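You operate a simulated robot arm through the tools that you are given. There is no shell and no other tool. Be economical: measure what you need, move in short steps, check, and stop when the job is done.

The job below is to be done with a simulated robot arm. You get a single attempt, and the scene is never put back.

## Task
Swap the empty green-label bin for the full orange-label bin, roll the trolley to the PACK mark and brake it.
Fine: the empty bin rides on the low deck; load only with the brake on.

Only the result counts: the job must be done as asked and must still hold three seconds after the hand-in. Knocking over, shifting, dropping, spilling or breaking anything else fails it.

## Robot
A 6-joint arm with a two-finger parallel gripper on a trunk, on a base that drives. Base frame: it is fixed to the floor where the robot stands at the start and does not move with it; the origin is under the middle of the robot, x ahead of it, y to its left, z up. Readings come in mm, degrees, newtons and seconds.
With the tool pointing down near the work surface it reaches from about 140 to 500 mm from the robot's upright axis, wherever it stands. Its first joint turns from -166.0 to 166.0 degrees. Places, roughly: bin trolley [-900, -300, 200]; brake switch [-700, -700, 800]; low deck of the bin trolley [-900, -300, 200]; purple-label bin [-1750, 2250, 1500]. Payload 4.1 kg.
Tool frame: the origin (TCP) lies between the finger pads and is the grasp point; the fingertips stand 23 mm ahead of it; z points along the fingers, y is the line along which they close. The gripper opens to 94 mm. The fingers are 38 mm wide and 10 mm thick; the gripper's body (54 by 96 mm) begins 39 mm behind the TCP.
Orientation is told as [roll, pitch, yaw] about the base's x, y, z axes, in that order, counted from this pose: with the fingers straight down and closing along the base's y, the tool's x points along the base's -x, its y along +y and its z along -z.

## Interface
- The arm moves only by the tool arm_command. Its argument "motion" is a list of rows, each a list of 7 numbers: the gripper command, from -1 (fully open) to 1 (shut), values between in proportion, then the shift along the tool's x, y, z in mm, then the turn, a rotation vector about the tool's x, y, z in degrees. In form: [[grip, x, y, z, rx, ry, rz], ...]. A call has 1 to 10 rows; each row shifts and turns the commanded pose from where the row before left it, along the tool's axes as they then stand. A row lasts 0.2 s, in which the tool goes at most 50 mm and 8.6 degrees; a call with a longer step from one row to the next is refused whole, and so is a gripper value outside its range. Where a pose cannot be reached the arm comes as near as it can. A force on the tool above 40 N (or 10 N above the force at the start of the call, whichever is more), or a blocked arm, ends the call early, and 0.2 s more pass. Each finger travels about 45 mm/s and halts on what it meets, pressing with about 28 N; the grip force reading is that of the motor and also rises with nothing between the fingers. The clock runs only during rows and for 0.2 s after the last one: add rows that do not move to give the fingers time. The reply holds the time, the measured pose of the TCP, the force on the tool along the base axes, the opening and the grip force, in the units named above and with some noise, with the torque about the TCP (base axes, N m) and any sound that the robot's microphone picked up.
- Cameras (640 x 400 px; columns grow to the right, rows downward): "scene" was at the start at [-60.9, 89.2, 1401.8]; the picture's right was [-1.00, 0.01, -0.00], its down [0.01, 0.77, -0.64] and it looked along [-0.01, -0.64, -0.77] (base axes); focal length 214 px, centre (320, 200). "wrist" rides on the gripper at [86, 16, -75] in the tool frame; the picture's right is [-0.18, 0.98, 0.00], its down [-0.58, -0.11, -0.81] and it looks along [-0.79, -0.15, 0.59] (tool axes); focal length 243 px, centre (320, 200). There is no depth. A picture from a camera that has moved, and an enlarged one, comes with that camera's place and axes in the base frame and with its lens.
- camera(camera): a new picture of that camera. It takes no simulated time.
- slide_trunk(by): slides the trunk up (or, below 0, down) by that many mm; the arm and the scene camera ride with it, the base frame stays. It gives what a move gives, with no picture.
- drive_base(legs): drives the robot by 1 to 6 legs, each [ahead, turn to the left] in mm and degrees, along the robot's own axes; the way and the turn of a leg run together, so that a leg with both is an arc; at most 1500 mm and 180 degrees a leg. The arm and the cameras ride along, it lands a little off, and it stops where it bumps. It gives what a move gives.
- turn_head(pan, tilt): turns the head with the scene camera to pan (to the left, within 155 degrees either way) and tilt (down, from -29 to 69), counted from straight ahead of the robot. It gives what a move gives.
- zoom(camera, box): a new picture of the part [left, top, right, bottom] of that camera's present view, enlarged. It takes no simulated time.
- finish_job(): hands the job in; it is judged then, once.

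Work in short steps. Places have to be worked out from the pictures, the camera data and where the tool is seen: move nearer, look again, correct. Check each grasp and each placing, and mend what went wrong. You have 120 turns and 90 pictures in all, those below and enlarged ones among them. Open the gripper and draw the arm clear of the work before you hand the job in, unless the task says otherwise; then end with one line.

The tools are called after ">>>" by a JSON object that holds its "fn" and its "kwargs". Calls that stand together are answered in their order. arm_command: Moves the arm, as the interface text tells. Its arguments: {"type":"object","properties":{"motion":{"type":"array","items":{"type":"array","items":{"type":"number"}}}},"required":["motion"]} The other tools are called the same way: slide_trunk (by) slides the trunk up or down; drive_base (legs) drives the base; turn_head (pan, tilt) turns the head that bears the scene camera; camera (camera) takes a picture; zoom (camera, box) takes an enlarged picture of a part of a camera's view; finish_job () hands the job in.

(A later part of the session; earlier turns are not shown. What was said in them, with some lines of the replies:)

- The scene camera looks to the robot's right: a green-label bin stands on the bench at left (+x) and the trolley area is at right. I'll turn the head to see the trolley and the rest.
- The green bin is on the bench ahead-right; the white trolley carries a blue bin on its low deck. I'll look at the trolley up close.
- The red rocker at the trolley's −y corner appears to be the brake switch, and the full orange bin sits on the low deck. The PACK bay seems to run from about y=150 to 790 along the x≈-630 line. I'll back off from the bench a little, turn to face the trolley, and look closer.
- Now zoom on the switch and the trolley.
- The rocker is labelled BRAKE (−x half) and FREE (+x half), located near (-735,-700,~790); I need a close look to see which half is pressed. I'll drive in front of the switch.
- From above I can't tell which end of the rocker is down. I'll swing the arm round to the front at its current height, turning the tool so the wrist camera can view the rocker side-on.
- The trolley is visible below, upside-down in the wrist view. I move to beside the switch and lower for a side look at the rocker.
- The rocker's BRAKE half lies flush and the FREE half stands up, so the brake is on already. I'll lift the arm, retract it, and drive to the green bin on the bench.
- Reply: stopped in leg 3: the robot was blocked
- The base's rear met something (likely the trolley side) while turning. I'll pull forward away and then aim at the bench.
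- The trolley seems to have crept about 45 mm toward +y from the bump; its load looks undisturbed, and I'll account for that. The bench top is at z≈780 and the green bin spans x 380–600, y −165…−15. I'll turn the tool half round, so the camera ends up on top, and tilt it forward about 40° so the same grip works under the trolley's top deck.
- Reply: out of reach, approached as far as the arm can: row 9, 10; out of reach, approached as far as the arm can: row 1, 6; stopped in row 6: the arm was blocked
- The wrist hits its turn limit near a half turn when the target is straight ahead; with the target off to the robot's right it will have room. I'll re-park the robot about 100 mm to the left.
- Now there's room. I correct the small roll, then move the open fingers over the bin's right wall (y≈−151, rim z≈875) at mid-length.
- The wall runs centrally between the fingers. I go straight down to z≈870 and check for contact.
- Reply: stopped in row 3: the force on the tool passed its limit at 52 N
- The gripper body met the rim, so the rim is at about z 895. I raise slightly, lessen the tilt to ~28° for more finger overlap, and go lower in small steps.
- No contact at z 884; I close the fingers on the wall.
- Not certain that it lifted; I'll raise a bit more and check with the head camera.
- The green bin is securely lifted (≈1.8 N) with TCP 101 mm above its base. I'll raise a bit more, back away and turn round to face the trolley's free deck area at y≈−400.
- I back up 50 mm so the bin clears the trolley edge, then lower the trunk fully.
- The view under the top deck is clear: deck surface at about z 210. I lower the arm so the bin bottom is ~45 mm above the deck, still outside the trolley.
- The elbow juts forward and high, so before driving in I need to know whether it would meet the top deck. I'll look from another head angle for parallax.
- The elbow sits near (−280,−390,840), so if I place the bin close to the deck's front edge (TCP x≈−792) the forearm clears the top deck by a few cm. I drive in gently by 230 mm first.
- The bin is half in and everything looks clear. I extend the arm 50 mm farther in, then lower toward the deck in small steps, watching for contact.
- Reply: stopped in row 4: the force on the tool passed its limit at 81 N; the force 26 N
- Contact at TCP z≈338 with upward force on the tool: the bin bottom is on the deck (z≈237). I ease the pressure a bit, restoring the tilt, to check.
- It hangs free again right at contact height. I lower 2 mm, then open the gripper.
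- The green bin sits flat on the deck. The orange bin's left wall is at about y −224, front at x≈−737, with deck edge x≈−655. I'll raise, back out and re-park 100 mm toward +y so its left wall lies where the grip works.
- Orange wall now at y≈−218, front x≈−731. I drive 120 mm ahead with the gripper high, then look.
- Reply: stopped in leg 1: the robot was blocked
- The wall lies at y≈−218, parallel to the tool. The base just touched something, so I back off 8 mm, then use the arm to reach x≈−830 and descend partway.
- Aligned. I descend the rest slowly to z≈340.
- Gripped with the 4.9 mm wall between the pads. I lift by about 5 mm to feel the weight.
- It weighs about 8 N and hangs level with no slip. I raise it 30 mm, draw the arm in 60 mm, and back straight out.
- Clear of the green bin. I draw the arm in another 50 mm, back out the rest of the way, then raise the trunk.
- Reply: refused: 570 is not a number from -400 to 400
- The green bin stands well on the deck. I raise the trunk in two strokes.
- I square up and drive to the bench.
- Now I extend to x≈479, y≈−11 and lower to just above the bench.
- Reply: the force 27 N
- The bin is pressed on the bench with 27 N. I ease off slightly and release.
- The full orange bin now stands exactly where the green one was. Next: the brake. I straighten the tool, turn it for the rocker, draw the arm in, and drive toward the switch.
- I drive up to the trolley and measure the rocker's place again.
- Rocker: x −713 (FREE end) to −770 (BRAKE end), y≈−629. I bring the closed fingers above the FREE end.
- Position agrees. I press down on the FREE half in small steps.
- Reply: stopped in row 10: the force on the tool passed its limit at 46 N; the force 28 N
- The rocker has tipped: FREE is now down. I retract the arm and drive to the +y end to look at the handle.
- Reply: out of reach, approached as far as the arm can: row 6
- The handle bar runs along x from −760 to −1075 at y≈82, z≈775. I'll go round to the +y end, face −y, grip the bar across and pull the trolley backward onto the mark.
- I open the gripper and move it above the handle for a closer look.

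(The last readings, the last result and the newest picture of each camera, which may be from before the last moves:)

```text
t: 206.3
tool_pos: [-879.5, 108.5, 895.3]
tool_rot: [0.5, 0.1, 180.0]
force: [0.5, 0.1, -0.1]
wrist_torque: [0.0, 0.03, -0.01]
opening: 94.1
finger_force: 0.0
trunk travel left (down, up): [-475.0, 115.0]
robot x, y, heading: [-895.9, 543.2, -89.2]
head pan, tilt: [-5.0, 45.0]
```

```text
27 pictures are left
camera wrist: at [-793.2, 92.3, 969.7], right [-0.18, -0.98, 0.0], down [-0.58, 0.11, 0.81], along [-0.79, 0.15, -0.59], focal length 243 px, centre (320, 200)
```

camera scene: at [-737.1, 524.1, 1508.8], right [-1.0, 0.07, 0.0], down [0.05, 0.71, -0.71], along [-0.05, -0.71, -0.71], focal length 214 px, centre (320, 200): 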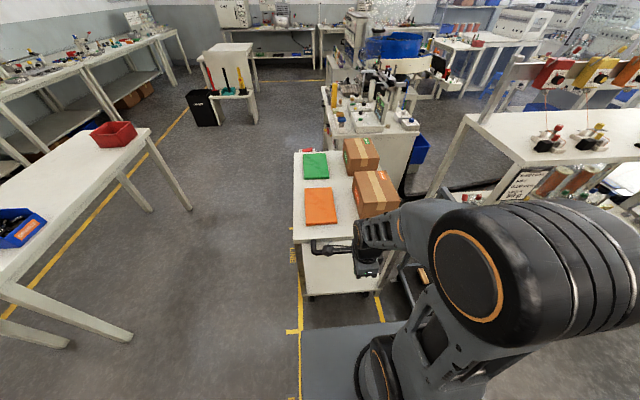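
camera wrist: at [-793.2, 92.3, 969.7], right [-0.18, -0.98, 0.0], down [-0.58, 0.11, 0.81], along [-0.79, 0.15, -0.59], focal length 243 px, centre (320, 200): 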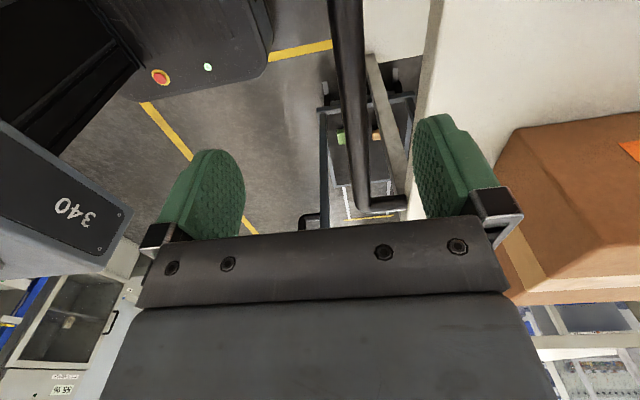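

The bar centre is at y≈87. I shift over it with the fingers opened ~60 mm (trolley edge is close) and lower partway.

>>> {"fn": "arm_command", "kwargs": {"motion": [[-0.28, -15, 10, 0, 0, 0, 0], [-0.28, -15, 10, 0, 0, 0, 0], [-0.28, 0, 0, 0, 0, 0, 0], [-0.28, 0, 0, 30, 0, 0, 0], [-0.28, 0, 0, 20, 0, 0, 0]]}}

>>> {"fn": "camera", "kwargs": {"camera": "wrist"}}

```text
t: 207.5
tool_pos: [-908.1, 86.4, 846.0]
tool_rot: [0.2, 0.1, 180.0]
force: [0.1, -1.1, 0.1]
wrist_torque: [0.0, 0.0, 0.0]
opening: 60.2
finger_force: 0.0
trunk travel left (down, up): [-475.0, 115.0]
robot x, y, heading: [-895.9, 542.8, -89.1]
head pan, tilt: [-5.0, 45.0]
```

```text
26 pictures are left
camera wrist: at [-822.6, 71.7, 919.5], right [-0.18, -0.98, 0.0], down [-0.58, 0.11, 0.81], along [-0.79, 0.15, -0.59], focal length 243 px, centre (320, 200)
```

wrist: 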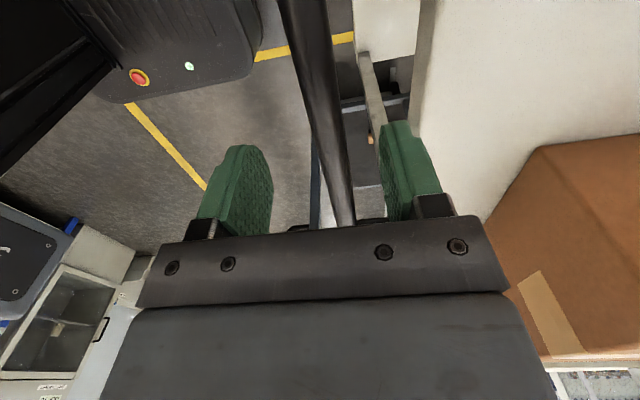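

Bar is centred (y≈86). I lower onto it.

>>> {"fn": "arm_command", "kwargs": {"motion": [[-0.28, 0, 0, 20, 0, 0, 0], [-0.28, 0, 0, 20, 0, 0, 0], [-0.28, 0, 0, 15, 0, 0, 0], [-0.28, 0, 0, 10, 0, 0, 0]]}}

>>> {"fn": "camera", "kwargs": {"camera": "wrist"}}

```text
t: 208.5
tool_pos: [-907.3, 87.6, 781.5]
tool_rot: [0.3, -0.1, 179.9]
force: [-0.1, -0.1, -0.2]
wrist_torque: [0.0, 0.01, 0.0]
opening: 60.0
finger_force: 0.0
trunk travel left (down, up): [-475.0, 115.0]
robot x, y, heading: [-896.2, 541.6, -89.3]
head pan, tilt: [-5.0, 45.0]
```

```text
25 pictures are left
camera wrist: at [-821.9, 72.1, 854.9], right [-0.18, -0.98, 0.0], down [-0.58, 0.11, 0.81], along [-0.79, 0.15, -0.59], focal length 243 px, centre (320, 200)
```

wrist: 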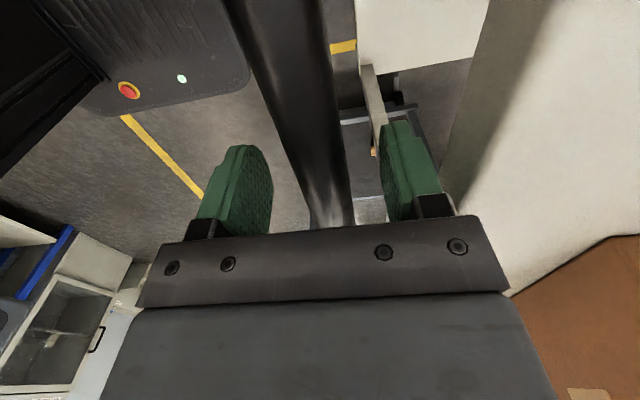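

>>> {"fn": "arm_command", "kwargs": {"motion": [[-0.28, 0, 0, 12, 0, 0, 0], [1, 0, 0, 0, 0, 0, 0], [1, 0, 0, 0, 0, 0, 0], [1, 0, 0, 0, 0, 0, 0], [1, 0, 0, 0, 0, 0, 0], [1, 0, 0, 0, 0, 0, 0]]}}

>>> {"fn": "camera", "kwargs": {"camera": "wrist"}}

```text
t: 209.9
tool_pos: [-907.8, 88.1, 769.5]
tool_rot: [0.2, 0.0, -179.9]
force: [-2.5, -0.2, -0.1]
wrist_torque: [0.02, 0.34, 1.23]
opening: 21.6
finger_force: 44.4
trunk travel left (down, up): [-475.0, 115.0]
robot x, y, heading: [-896.5, 544.7, -89.3]
head pan, tilt: [-5.0, 45.0]
```

```text
24 pictures are left
camera wrist: at [-822.2, 72.7, 842.7], right [-0.18, -0.98, 0.0], down [-0.58, 0.11, 0.81], along [-0.79, 0.14, -0.59], focal length 243 px, centre (320, 200)
```

wrist: 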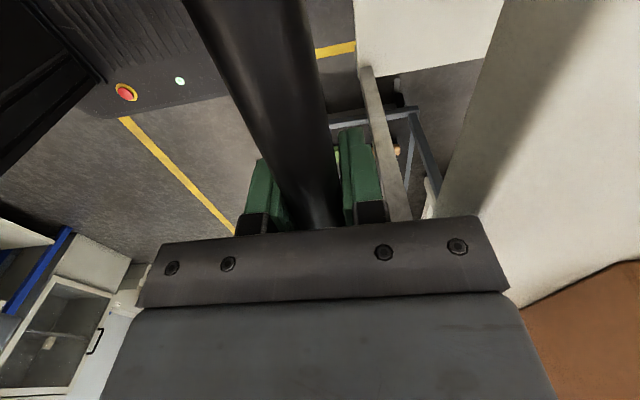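

The bar is held firmly. I pull back a short way first to see that the trolley rolls freely.

>>> {"fn": "drive_base", "kwargs": {"legs": [[-80, -0.7]]}}

>>> {"fn": "zoom", "kwargs": {"camera": "scene", "box": [200, 120, 440, 400]}}

```text
t: 211.1
tool_pos: [-909.2, 170.7, 767.7]
tool_rot: [-0.1, 0.0, -179.9]
force: [10.1, 1.8, 6.2]
wrist_torque: [-0.09, 0.1, 0.57]
opening: 22.0
finger_force: 45.0
trunk travel left (down, up): [-475.0, 115.0]
robot x, y, heading: [-897.5, 623.4, -89.3]
head pan, tilt: [-5.0, 45.0]
stopped in leg 1: the force on the tool passed its limit at 42 N (the readings are from after the stop); the commanded pose is now the measured one
```

```text
1.43 times, centred on (320, 260) of scene
camera zoom: at [-736.9, 604.9, 1508.6], right [-1.0, 0.07, 0.0], down [0.05, 0.7, -0.71], along [-0.05, -0.71, -0.71], focal length 306 px, centre (320, 114)
```

zoom: 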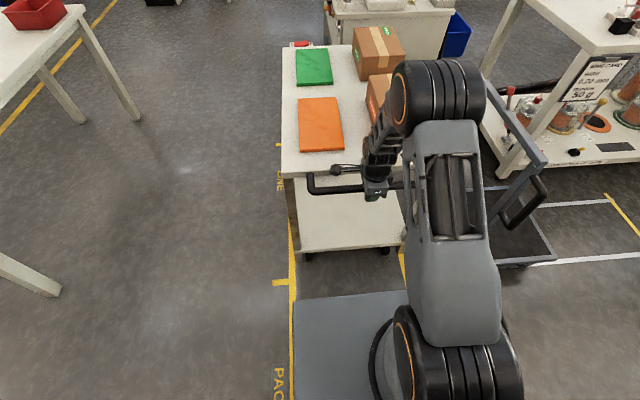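

The trolley rolls; the stop came from sideways tension. I loosen the fingers to ~27 mm so the bar is loosely caged and can slide sideways, then keep pulling straight.

>>> {"fn": "arm_command", "kwargs": {"motion": [[0.42, 0, 0, 0, 0, 0, 0], [0.42, 0, 0, 0, 0, 0, 0]]}}

>>> {"fn": "drive_base", "kwargs": {"legs": [[-200, 0]]}}

```text
t: 211.7
tool_pos: [-909.0, 171.3, 768.3]
tool_rot: [-0.2, 0.1, 179.9]
force: [-0.9, -0.2, 0.0]
wrist_torque: [0.0, -0.01, 0.0]
opening: 27.3
finger_force: 0.1
trunk travel left (down, up): [-475.0, 115.0]
robot x, y, heading: [-895.9, 623.1, -89.5]
head pan, tilt: [-5.0, 45.0]
```

```text
t: 213.2
tool_pos: [-913.7, 368.8, 768.0]
tool_rot: [0.0, 0.2, 179.7]
force: [0.0, -0.1, 1.4]
wrist_torque: [0.01, 0.0, -0.01]
opening: 27.3
finger_force: 0.0
trunk travel left (down, up): [-475.0, 115.0]
robot x, y, heading: [-898.5, 821.1, -89.6]
head pan, tilt: [-5.0, 45.0]
```

It follows smoothly. I pull 350 mm more, then measure against the mark.

>>> {"fn": "drive_base", "kwargs": {"legs": [[-350, 0]]}}

>>> {"fn": "turn_head", "kwargs": {"pan": 12, "tilt": 45}}

>>> {"fn": "camera", "kwargs": {"camera": "scene"}}

```text
t: 215.5
tool_pos: [-914.9, 720.1, 768.1]
tool_rot: [-0.1, 0.1, -179.9]
force: [0.2, 3.6, 0.5]
wrist_torque: [-0.03, 0.01, 0.05]
opening: 29.0
finger_force: 1.8
trunk travel left (down, up): [-475.0, 115.0]
robot x, y, heading: [-903.5, 1171.2, -89.1]
head pan, tilt: [-5.0, 45.0]
```

```text
t: 216.3
tool_pos: [-913.9, 719.5, 767.9]
tool_rot: [-0.2, 0.1, -179.8]
force: [-0.4, 2.4, -0.7]
wrist_torque: [-0.06, 0.02, 0.05]
opening: 28.2
finger_force: 1.1
trunk travel left (down, up): [-475.0, 115.0]
robot x, y, heading: [-907.0, 1172.0, -89.4]
head pan, tilt: [12.0, 45.0]
```

```text
22 pictures are left
camera scene: at [-719.4, 1155.1, 1508.8], right [-0.98, -0.22, 0.0], down [-0.16, 0.69, -0.71], along [0.16, -0.69, -0.71], focal length 214 px, centre (320, 200)
```

scene: 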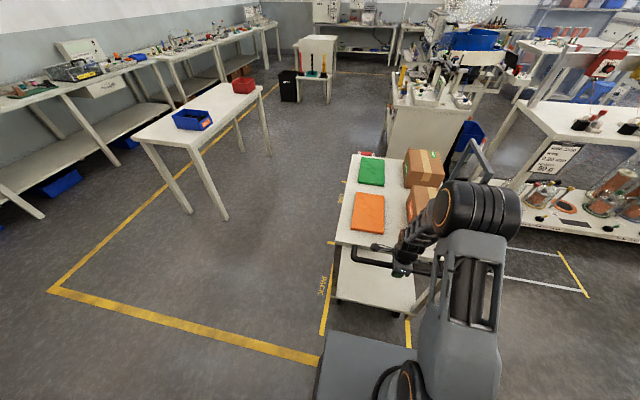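

>>> {"fn": "zoom", "kwargs": {"camera": "scene", "box": [300, 130, 460, 350]}}

```text
1.82 times, centred on (380, 240) of scene
camera zoom: at [-719.4, 1155.1, 1508.8], right [-0.98, -0.22, 0.0], down [-0.16, 0.69, -0.71], along [0.16, -0.69, -0.71], focal length 390 px, centre (211, 127)
```

zoom: 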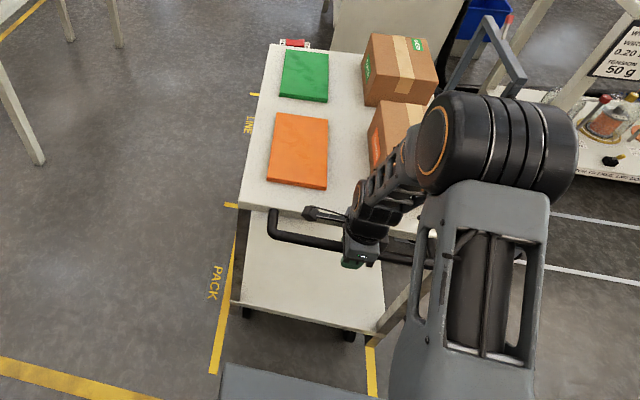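

Measured: the trolley spans y 37–672, the bay 150–818. About 126 mm more centres it in the bay and matches the LINE-to-tick offset.

>>> {"fn": "drive_base", "kwargs": {"legs": [[-126, 0]]}}

>>> {"fn": "zoom", "kwargs": {"camera": "scene", "box": [280, 130, 440, 350]}}

```text
t: 217.6
tool_pos: [-915.0, 841.2, 768.4]
tool_rot: [-0.1, 0.0, -179.7]
force: [1.0, -16.1, 7.4]
wrist_torque: [0.18, 0.13, 0.24]
opening: 34.4
finger_force: 8.0
trunk travel left (down, up): [-475.0, 115.0]
robot x, y, heading: [-904.2, 1298.7, -89.1]
head pan, tilt: [12.0, 45.0]
```

```text
1.82 times, centred on (360, 240) of scene
camera zoom: at [-721.1, 1278.3, 1508.9], right [-0.97, -0.22, 0.0], down [-0.16, 0.69, -0.71], along [0.16, -0.69, -0.71], focal length 390 px, centre (247, 127)
```

zoom: 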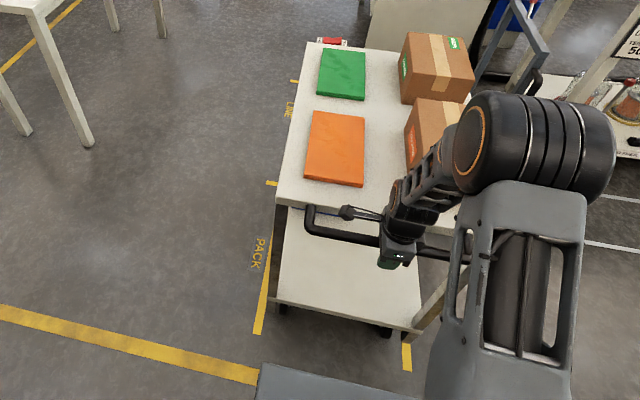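

Trolley now spans about y 143–788; another ~10 mm would centre it. I nudge with the arm.

>>> {"fn": "arm_command", "kwargs": {"motion": [[0.42, 0, -5, 0, 0, 0, 0], [0.42, 0, -5, 0, 0, 0, 0], [0.42, 0, 0, 0, 0, 0, 0], [0.42, 0, 0, 0, 0, 0, 0], [0.42, 0, 0, 0, 0, 0, 0]]}}

>>> {"fn": "camera", "kwargs": {"camera": "wrist"}}

```text
t: 218.8
tool_pos: [-915.6, 846.8, 768.0]
tool_rot: [0.4, 0.0, -179.8]
force: [3.5, -37.2, -5.8]
wrist_torque: [0.77, -0.09, 0.22]
opening: 44.1
finger_force: 18.8
trunk travel left (down, up): [-475.0, 115.0]
robot x, y, heading: [-905.3, 1296.0, -88.9]
head pan, tilt: [12.0, 45.0]
```

```text
19 pictures are left
camera wrist: at [-829.2, 831.6, 842.8], right [-0.18, -0.98, 0.01], down [-0.58, 0.11, 0.81], along [-0.79, 0.14, -0.59], focal length 243 px, centre (320, 200)
```

wrist: 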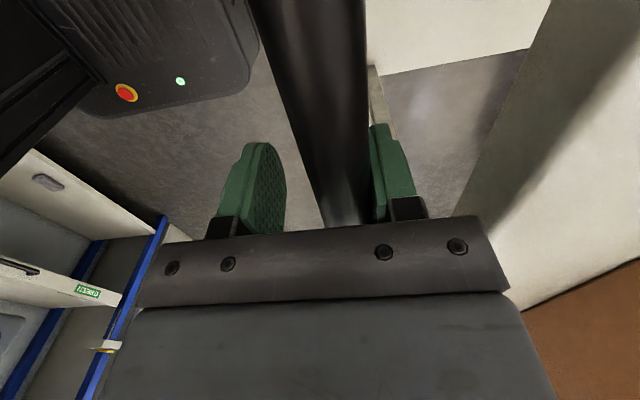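

The bar has stopped against the pull (37 N, fingers forced apart): the trolley seems to have reached an end stop with its edge by the tick. I release the tension, open and lift off, then check from the side.

>>> {"fn": "arm_command", "kwargs": {"motion": [[0.1, 0, 5, 0, 0, 0, 0], [-0.1, 0, 5, 0, 0, 0, 0], [-0.28, 0, 0, 0, 0, 0, 0], [-0.28, 0, 0, 0, 0, 0, 0], [-0.28, 0, 0, -20, 0, 0, 0], [-0.28, 0, 0, -45, 0, 0, 0], [-0.28, 0, 0, -45, 0, 0, 0], [-0.28, 0, -40, -30, 0, 0, 0]]}}

>>> {"fn": "camera", "kwargs": {"camera": "wrist"}}

```text
t: 220.6
tool_pos: [-915.0, 883.7, 909.5]
tool_rot: [0.0, 0.1, -179.6]
force: [0.4, 0.0, 0.3]
wrist_torque: [0.03, 0.0, -0.02]
opening: 60.1
finger_force: 0.0
trunk travel left (down, up): [-475.0, 115.0]
robot x, y, heading: [-902.8, 1295.9, -89.0]
head pan, tilt: [12.0, 45.0]
```

```text
18 pictures are left
camera wrist: at [-829.4, 867.8, 984.3], right [-0.18, -0.98, 0.0], down [-0.58, 0.11, 0.81], along [-0.79, 0.14, -0.59], focal length 243 px, centre (320, 200)
```

wrist: 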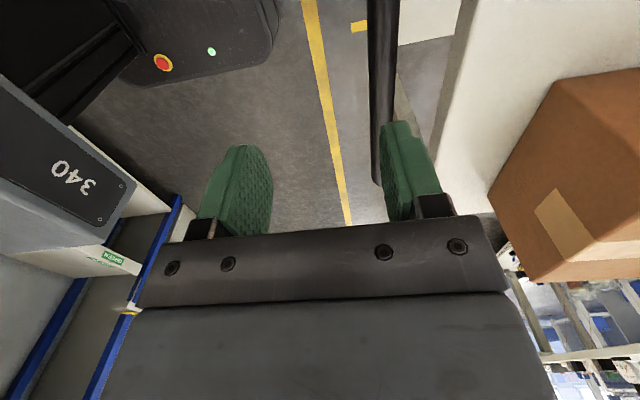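

Now I drive round to the +x side in front of the rocker (now expected near y≈118).

>>> {"fn": "drive_base", "kwargs": {"legs": [[-30, 0], [0, 89], [700, 0], [0, -90], [1050, 0], [0, -90]]}}

>>> {"fn": "turn_head", "kwargs": {"pan": 0, "tilt": 50}}

>>> {"fn": "camera", "kwargs": {"camera": "scene"}}

```text
t: 241.2
tool_pos: [-590.4, 295.4, 910.0]
tool_rot: [0.0, 0.0, 91.4]
force: [0.9, -0.5, 0.3]
wrist_torque: [0.01, -0.01, -0.02]
opening: 60.2
finger_force: 0.0
trunk travel left (down, up): [-475.0, 115.0]
robot x, y, heading: [-176.3, 291.6, -177.9]
head pan, tilt: [12.0, 45.0]
```

```text
t: 241.9
tool_pos: [-589.7, 295.7, 910.1]
tool_rot: [0.1, 0.0, 91.6]
force: [-0.1, 0.0, -0.3]
wrist_torque: [-0.02, 0.01, 0.01]
opening: 60.3
finger_force: 0.1
trunk travel left (down, up): [-475.0, 115.0]
robot x, y, heading: [-176.2, 291.1, -178.1]
head pan, tilt: [0.0, 50.0]
```

```text
17 pictures are left
camera scene: at [-187.1, 127.0, 1501.9], right [-0.04, 1.0, 0.0], down [0.77, 0.03, -0.64], along [-0.64, -0.03, -0.77], focal length 214 px, centre (320, 200)
```

scene: 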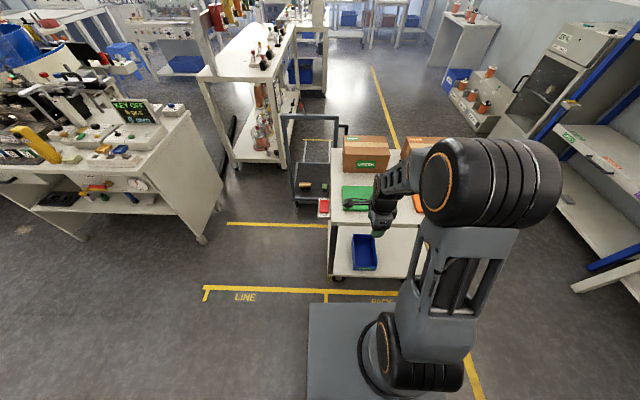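

>>> {"fn": "zoom", "kwargs": {"camera": "scene", "box": [290, 180, 410, 310]}}

```text
3.08 times, centred on (350, 245) of scene
camera zoom: at [-187.1, 127.0, 1501.9], right [-0.04, 1.0, 0.0], down [0.77, 0.03, -0.64], along [-0.64, -0.03, -0.77], focal length 660 px, centre (228, 62)
```

zoom: 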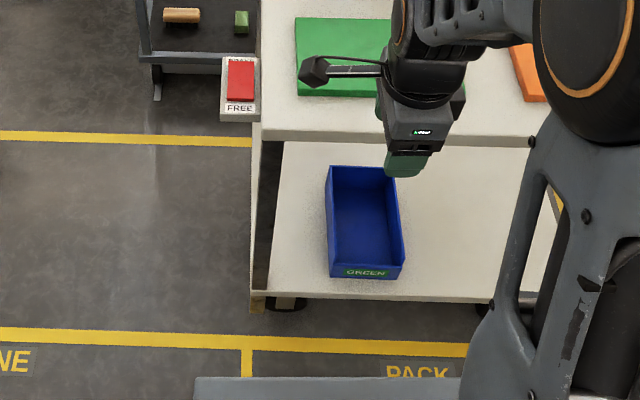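

The trolley's −y edge is aligned with the PACK tick within a few mm. Now set the brake: I drive closer; the rocker is at (−742, 118).

>>> {"fn": "drive_base", "kwargs": {"legs": [[125, -1.9]]}}

```text
t: 243.2
tool_pos: [-717.3, 307.4, 910.2]
tool_rot: [0.1, 0.0, 89.5]
force: [-0.7, 0.4, 1.1]
wrist_torque: [0.03, 0.01, -0.01]
opening: 60.0
finger_force: 0.1
trunk travel left (down, up): [-475.0, 115.0]
robot x, y, heading: [-303.3, 292.4, -179.8]
head pan, tilt: [0.0, 50.0]
```

>>> {"fn": "arm_command", "kwargs": {"motion": [[1, 38, 8.6, 0, 0, 0, 0], [1, 38, 8.6, 0, 0, 0, 0], [1, 38, 8.6, 0, 0, 0, 0], [1, 38, 8.6, 0, 0, 0, 0], [1, 37, 8, 0, 0, 0, 0], [1, 0, 0, 30, 0, 0, 0]]}}

>>> {"fn": "camera", "kwargs": {"camera": "wrist"}}

```text
t: 244.6
tool_pos: [-761.2, 118.5, 878.8]
tool_rot: [0.1, -0.1, 89.6]
force: [-0.9, -0.9, -0.1]
wrist_torque: [-0.01, 0.01, -0.03]
opening: 0.0
finger_force: 28.0
trunk travel left (down, up): [-475.0, 115.0]
robot x, y, heading: [-300.5, 294.8, -179.9]
head pan, tilt: [0.0, 50.0]
```

```text
15 pictures are left
camera wrist: at [-777.6, 32.3, 954.0], right [-0.98, 0.19, 0.0], down [0.12, 0.58, 0.81], along [0.15, 0.79, -0.59], focal length 243 px, centre (320, 200)
```

wrist: 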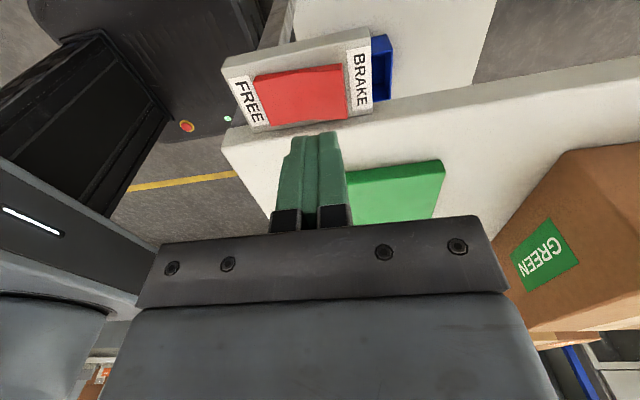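

The rocker spans x −721…−778; I press at x≈−765 on the BRAKE half.

>>> {"fn": "arm_command", "kwargs": {"motion": [[1, 0, 4, 15, 0, 0, 0], [1, 0, 0, 15, 0, 0, 0], [1, 0, 0, 8, 0, 0, 0], [1, 0, 0, 5, 0, 0, 0], [1, 0, 0, 4, 0, 0, 0], [1, 0, 0, 4, 0, 0, 0], [1, 0, 0, 4, 0, 0, 0], [1, 0, 0, 4, 0, 0, 0], [1, 0, 0, 4, 0, 0, 0], [1, 0, 0, 4, 0, 0, 0]]}}

>>> {"fn": "arm_command", "kwargs": {"motion": [[1, 0, 0, -30, 0, 0, 0], [1, 0, 0, -30, 0, 0, 0]]}}

>>> {"fn": "zoom", "kwargs": {"camera": "wrist", "box": [200, 10, 420, 150]}}

```text
t: 246.7
tool_pos: [-764.5, 118.1, 821.2]
tool_rot: [0.4, 0.2, 89.5]
force: [10.2, 4.6, 25.0]
wrist_torque: [0.35, -0.46, -0.01]
opening: 0.0
finger_force: 27.8
trunk travel left (down, up): [-475.0, 115.0]
robot x, y, heading: [-304.5, 294.7, -179.8]
head pan, tilt: [0.0, 50.0]
stopped in row 10: the force on the tool passed its limit at 46 N (the readings are from after the stop); the commanded pose is now the measured one
```

```text
t: 247.3
tool_pos: [-765.7, 116.4, 880.4]
tool_rot: [0.4, 0.2, 89.6]
force: [-0.3, 0.3, 0.6]
wrist_torque: [0.04, 0.0, 0.0]
opening: 0.0
finger_force: 27.7
trunk travel left (down, up): [-475.0, 115.0]
robot x, y, heading: [-304.7, 292.0, -179.5]
head pan, tilt: [0.0, 50.0]
```

```text
2.86 times, centred on (310, 80) of wrist
camera zoom: at [-782.4, 30.5, 955.3], right [-0.98, 0.19, 0.01], down [0.12, 0.58, 0.8], along [0.15, 0.79, -0.59], focal length 693 px, centre (349, 543)
```

zoom: 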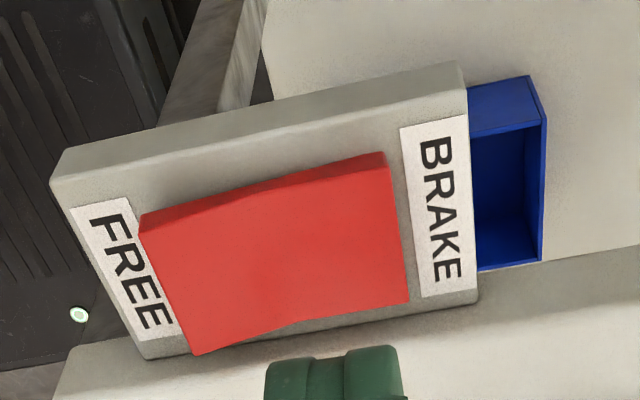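

The FREE half stands up again and the BRAKE half is flush: brake on. I open the gripper, draw the arm back and make a last check.

>>> {"fn": "arm_command", "kwargs": {"motion": [[-1, 0, 0, -45, 0, 0, 0], [-1, -40, -25, 0, 0, 0, 0], [-1, -40, -25, 0, 0, 0, 0], [-1, -40, -25, 0, 0, 0, 0], [-1, -20, -25, 0, 0, 0, 0]]}}

>>> {"fn": "drive_base", "kwargs": {"legs": [[-150, 0]]}}

>>> {"fn": "camera", "kwargs": {"camera": "scene"}}

>>> {"fn": "zoom", "kwargs": {"camera": "scene", "box": [280, 150, 440, 330]}}

>>> {"fn": "turn_head", "kwargs": {"pan": 140, "tilt": 45}}

>>> {"fn": "camera", "kwargs": {"camera": "scene"}}

```text
t: 248.5
tool_pos: [-663.1, 257.2, 920.1]
tool_rot: [0.4, 0.2, 89.5]
force: [-0.1, 0.5, 0.4]
wrist_torque: [0.01, -0.02, 0.01]
opening: 94.2
finger_force: 0.1
trunk travel left (down, up): [-475.0, 115.0]
robot x, y, heading: [-300.6, 290.4, -179.6]
head pan, tilt: [0.0, 50.0]
```

```text
t: 249.9
tool_pos: [-512.1, 258.7, 921.7]
tool_rot: [0.3, 0.2, 89.4]
force: [-0.6, -0.8, -0.6]
wrist_torque: [-0.01, -0.01, 0.01]
opening: 94.0
finger_force: 0.0
trunk travel left (down, up): [-475.0, 115.0]
robot x, y, heading: [-151.3, 295.4, -179.9]
head pan, tilt: [0.0, 50.0]
```

```text
13 pictures are left
camera scene: at [-168.9, 125.3, 1501.9], right [0.0, 1.0, 0.0], down [0.77, 0.0, -0.64], along [-0.64, 0.0, -0.77], focal length 214 px, centre (320, 200)
```

scene: 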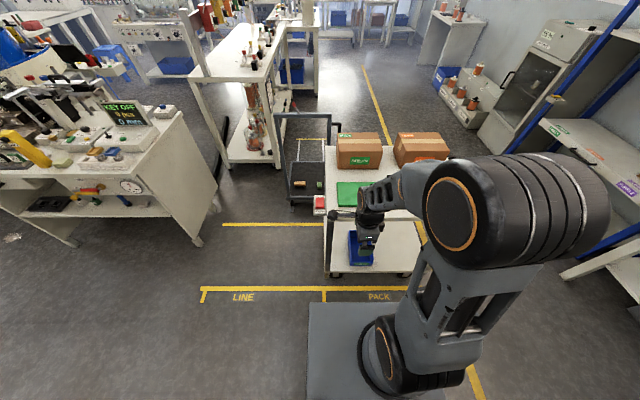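

```text
2.22 times, centred on (360, 240) of scene
camera zoom: at [-168.9, 125.3, 1501.9], right [0.0, 1.0, 0.0], down [0.77, 0.0, -0.64], along [-0.64, 0.0, -0.77], focal length 477 px, centre (231, 111)
```

zoom: 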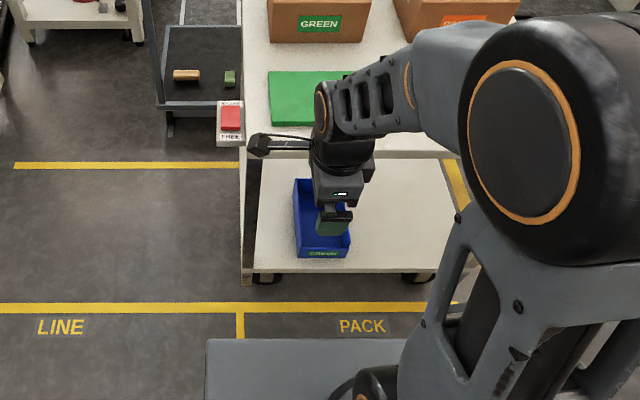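

```text
t: 252.1
tool_pos: [-513.0, 258.8, 920.5]
tool_rot: [0.4, 0.2, 89.4]
force: [-0.5, -0.5, 0.4]
wrist_torque: [0.03, 0.0, -0.02]
opening: 93.9
finger_force: 0.0
trunk travel left (down, up): [-475.0, 115.0]
robot x, y, heading: [-153.6, 290.8, -179.9]
head pan, tilt: [140.0, 45.0]
```

```text
11 pictures are left
camera scene: at [-29.8, 73.4, 1508.8], right [-0.64, -0.77, 0.0], down [-0.54, 0.45, -0.71], along [0.54, -0.45, -0.71], focal length 214 px, centre (320, 200)
```

scene: 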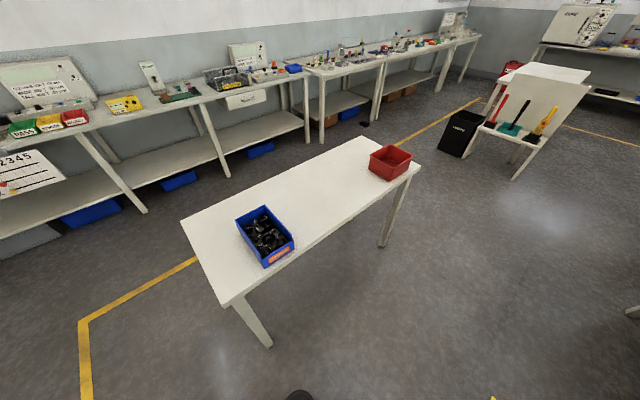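

The orange bin stands on the bench, the green bin is on the low deck, and the trolley is on the PACK mark with the brake on. The arm is clear, so I hand in.

>>> {"fn": "finish_job", "kwargs": {}}

```text
The job is handed in.
```

The job is handed in: the full orange bin is in the green bin's place on the bench, and the empty green bin is on the trolley's low deck, loaded with the brake on. The trolley stands at the PACK mark with its edge within a few mm of the tick and its brake on. Early on, the robot bumped the trolley while turning and pushed it about 50 mm along its lane, but its load looked undisturbed.
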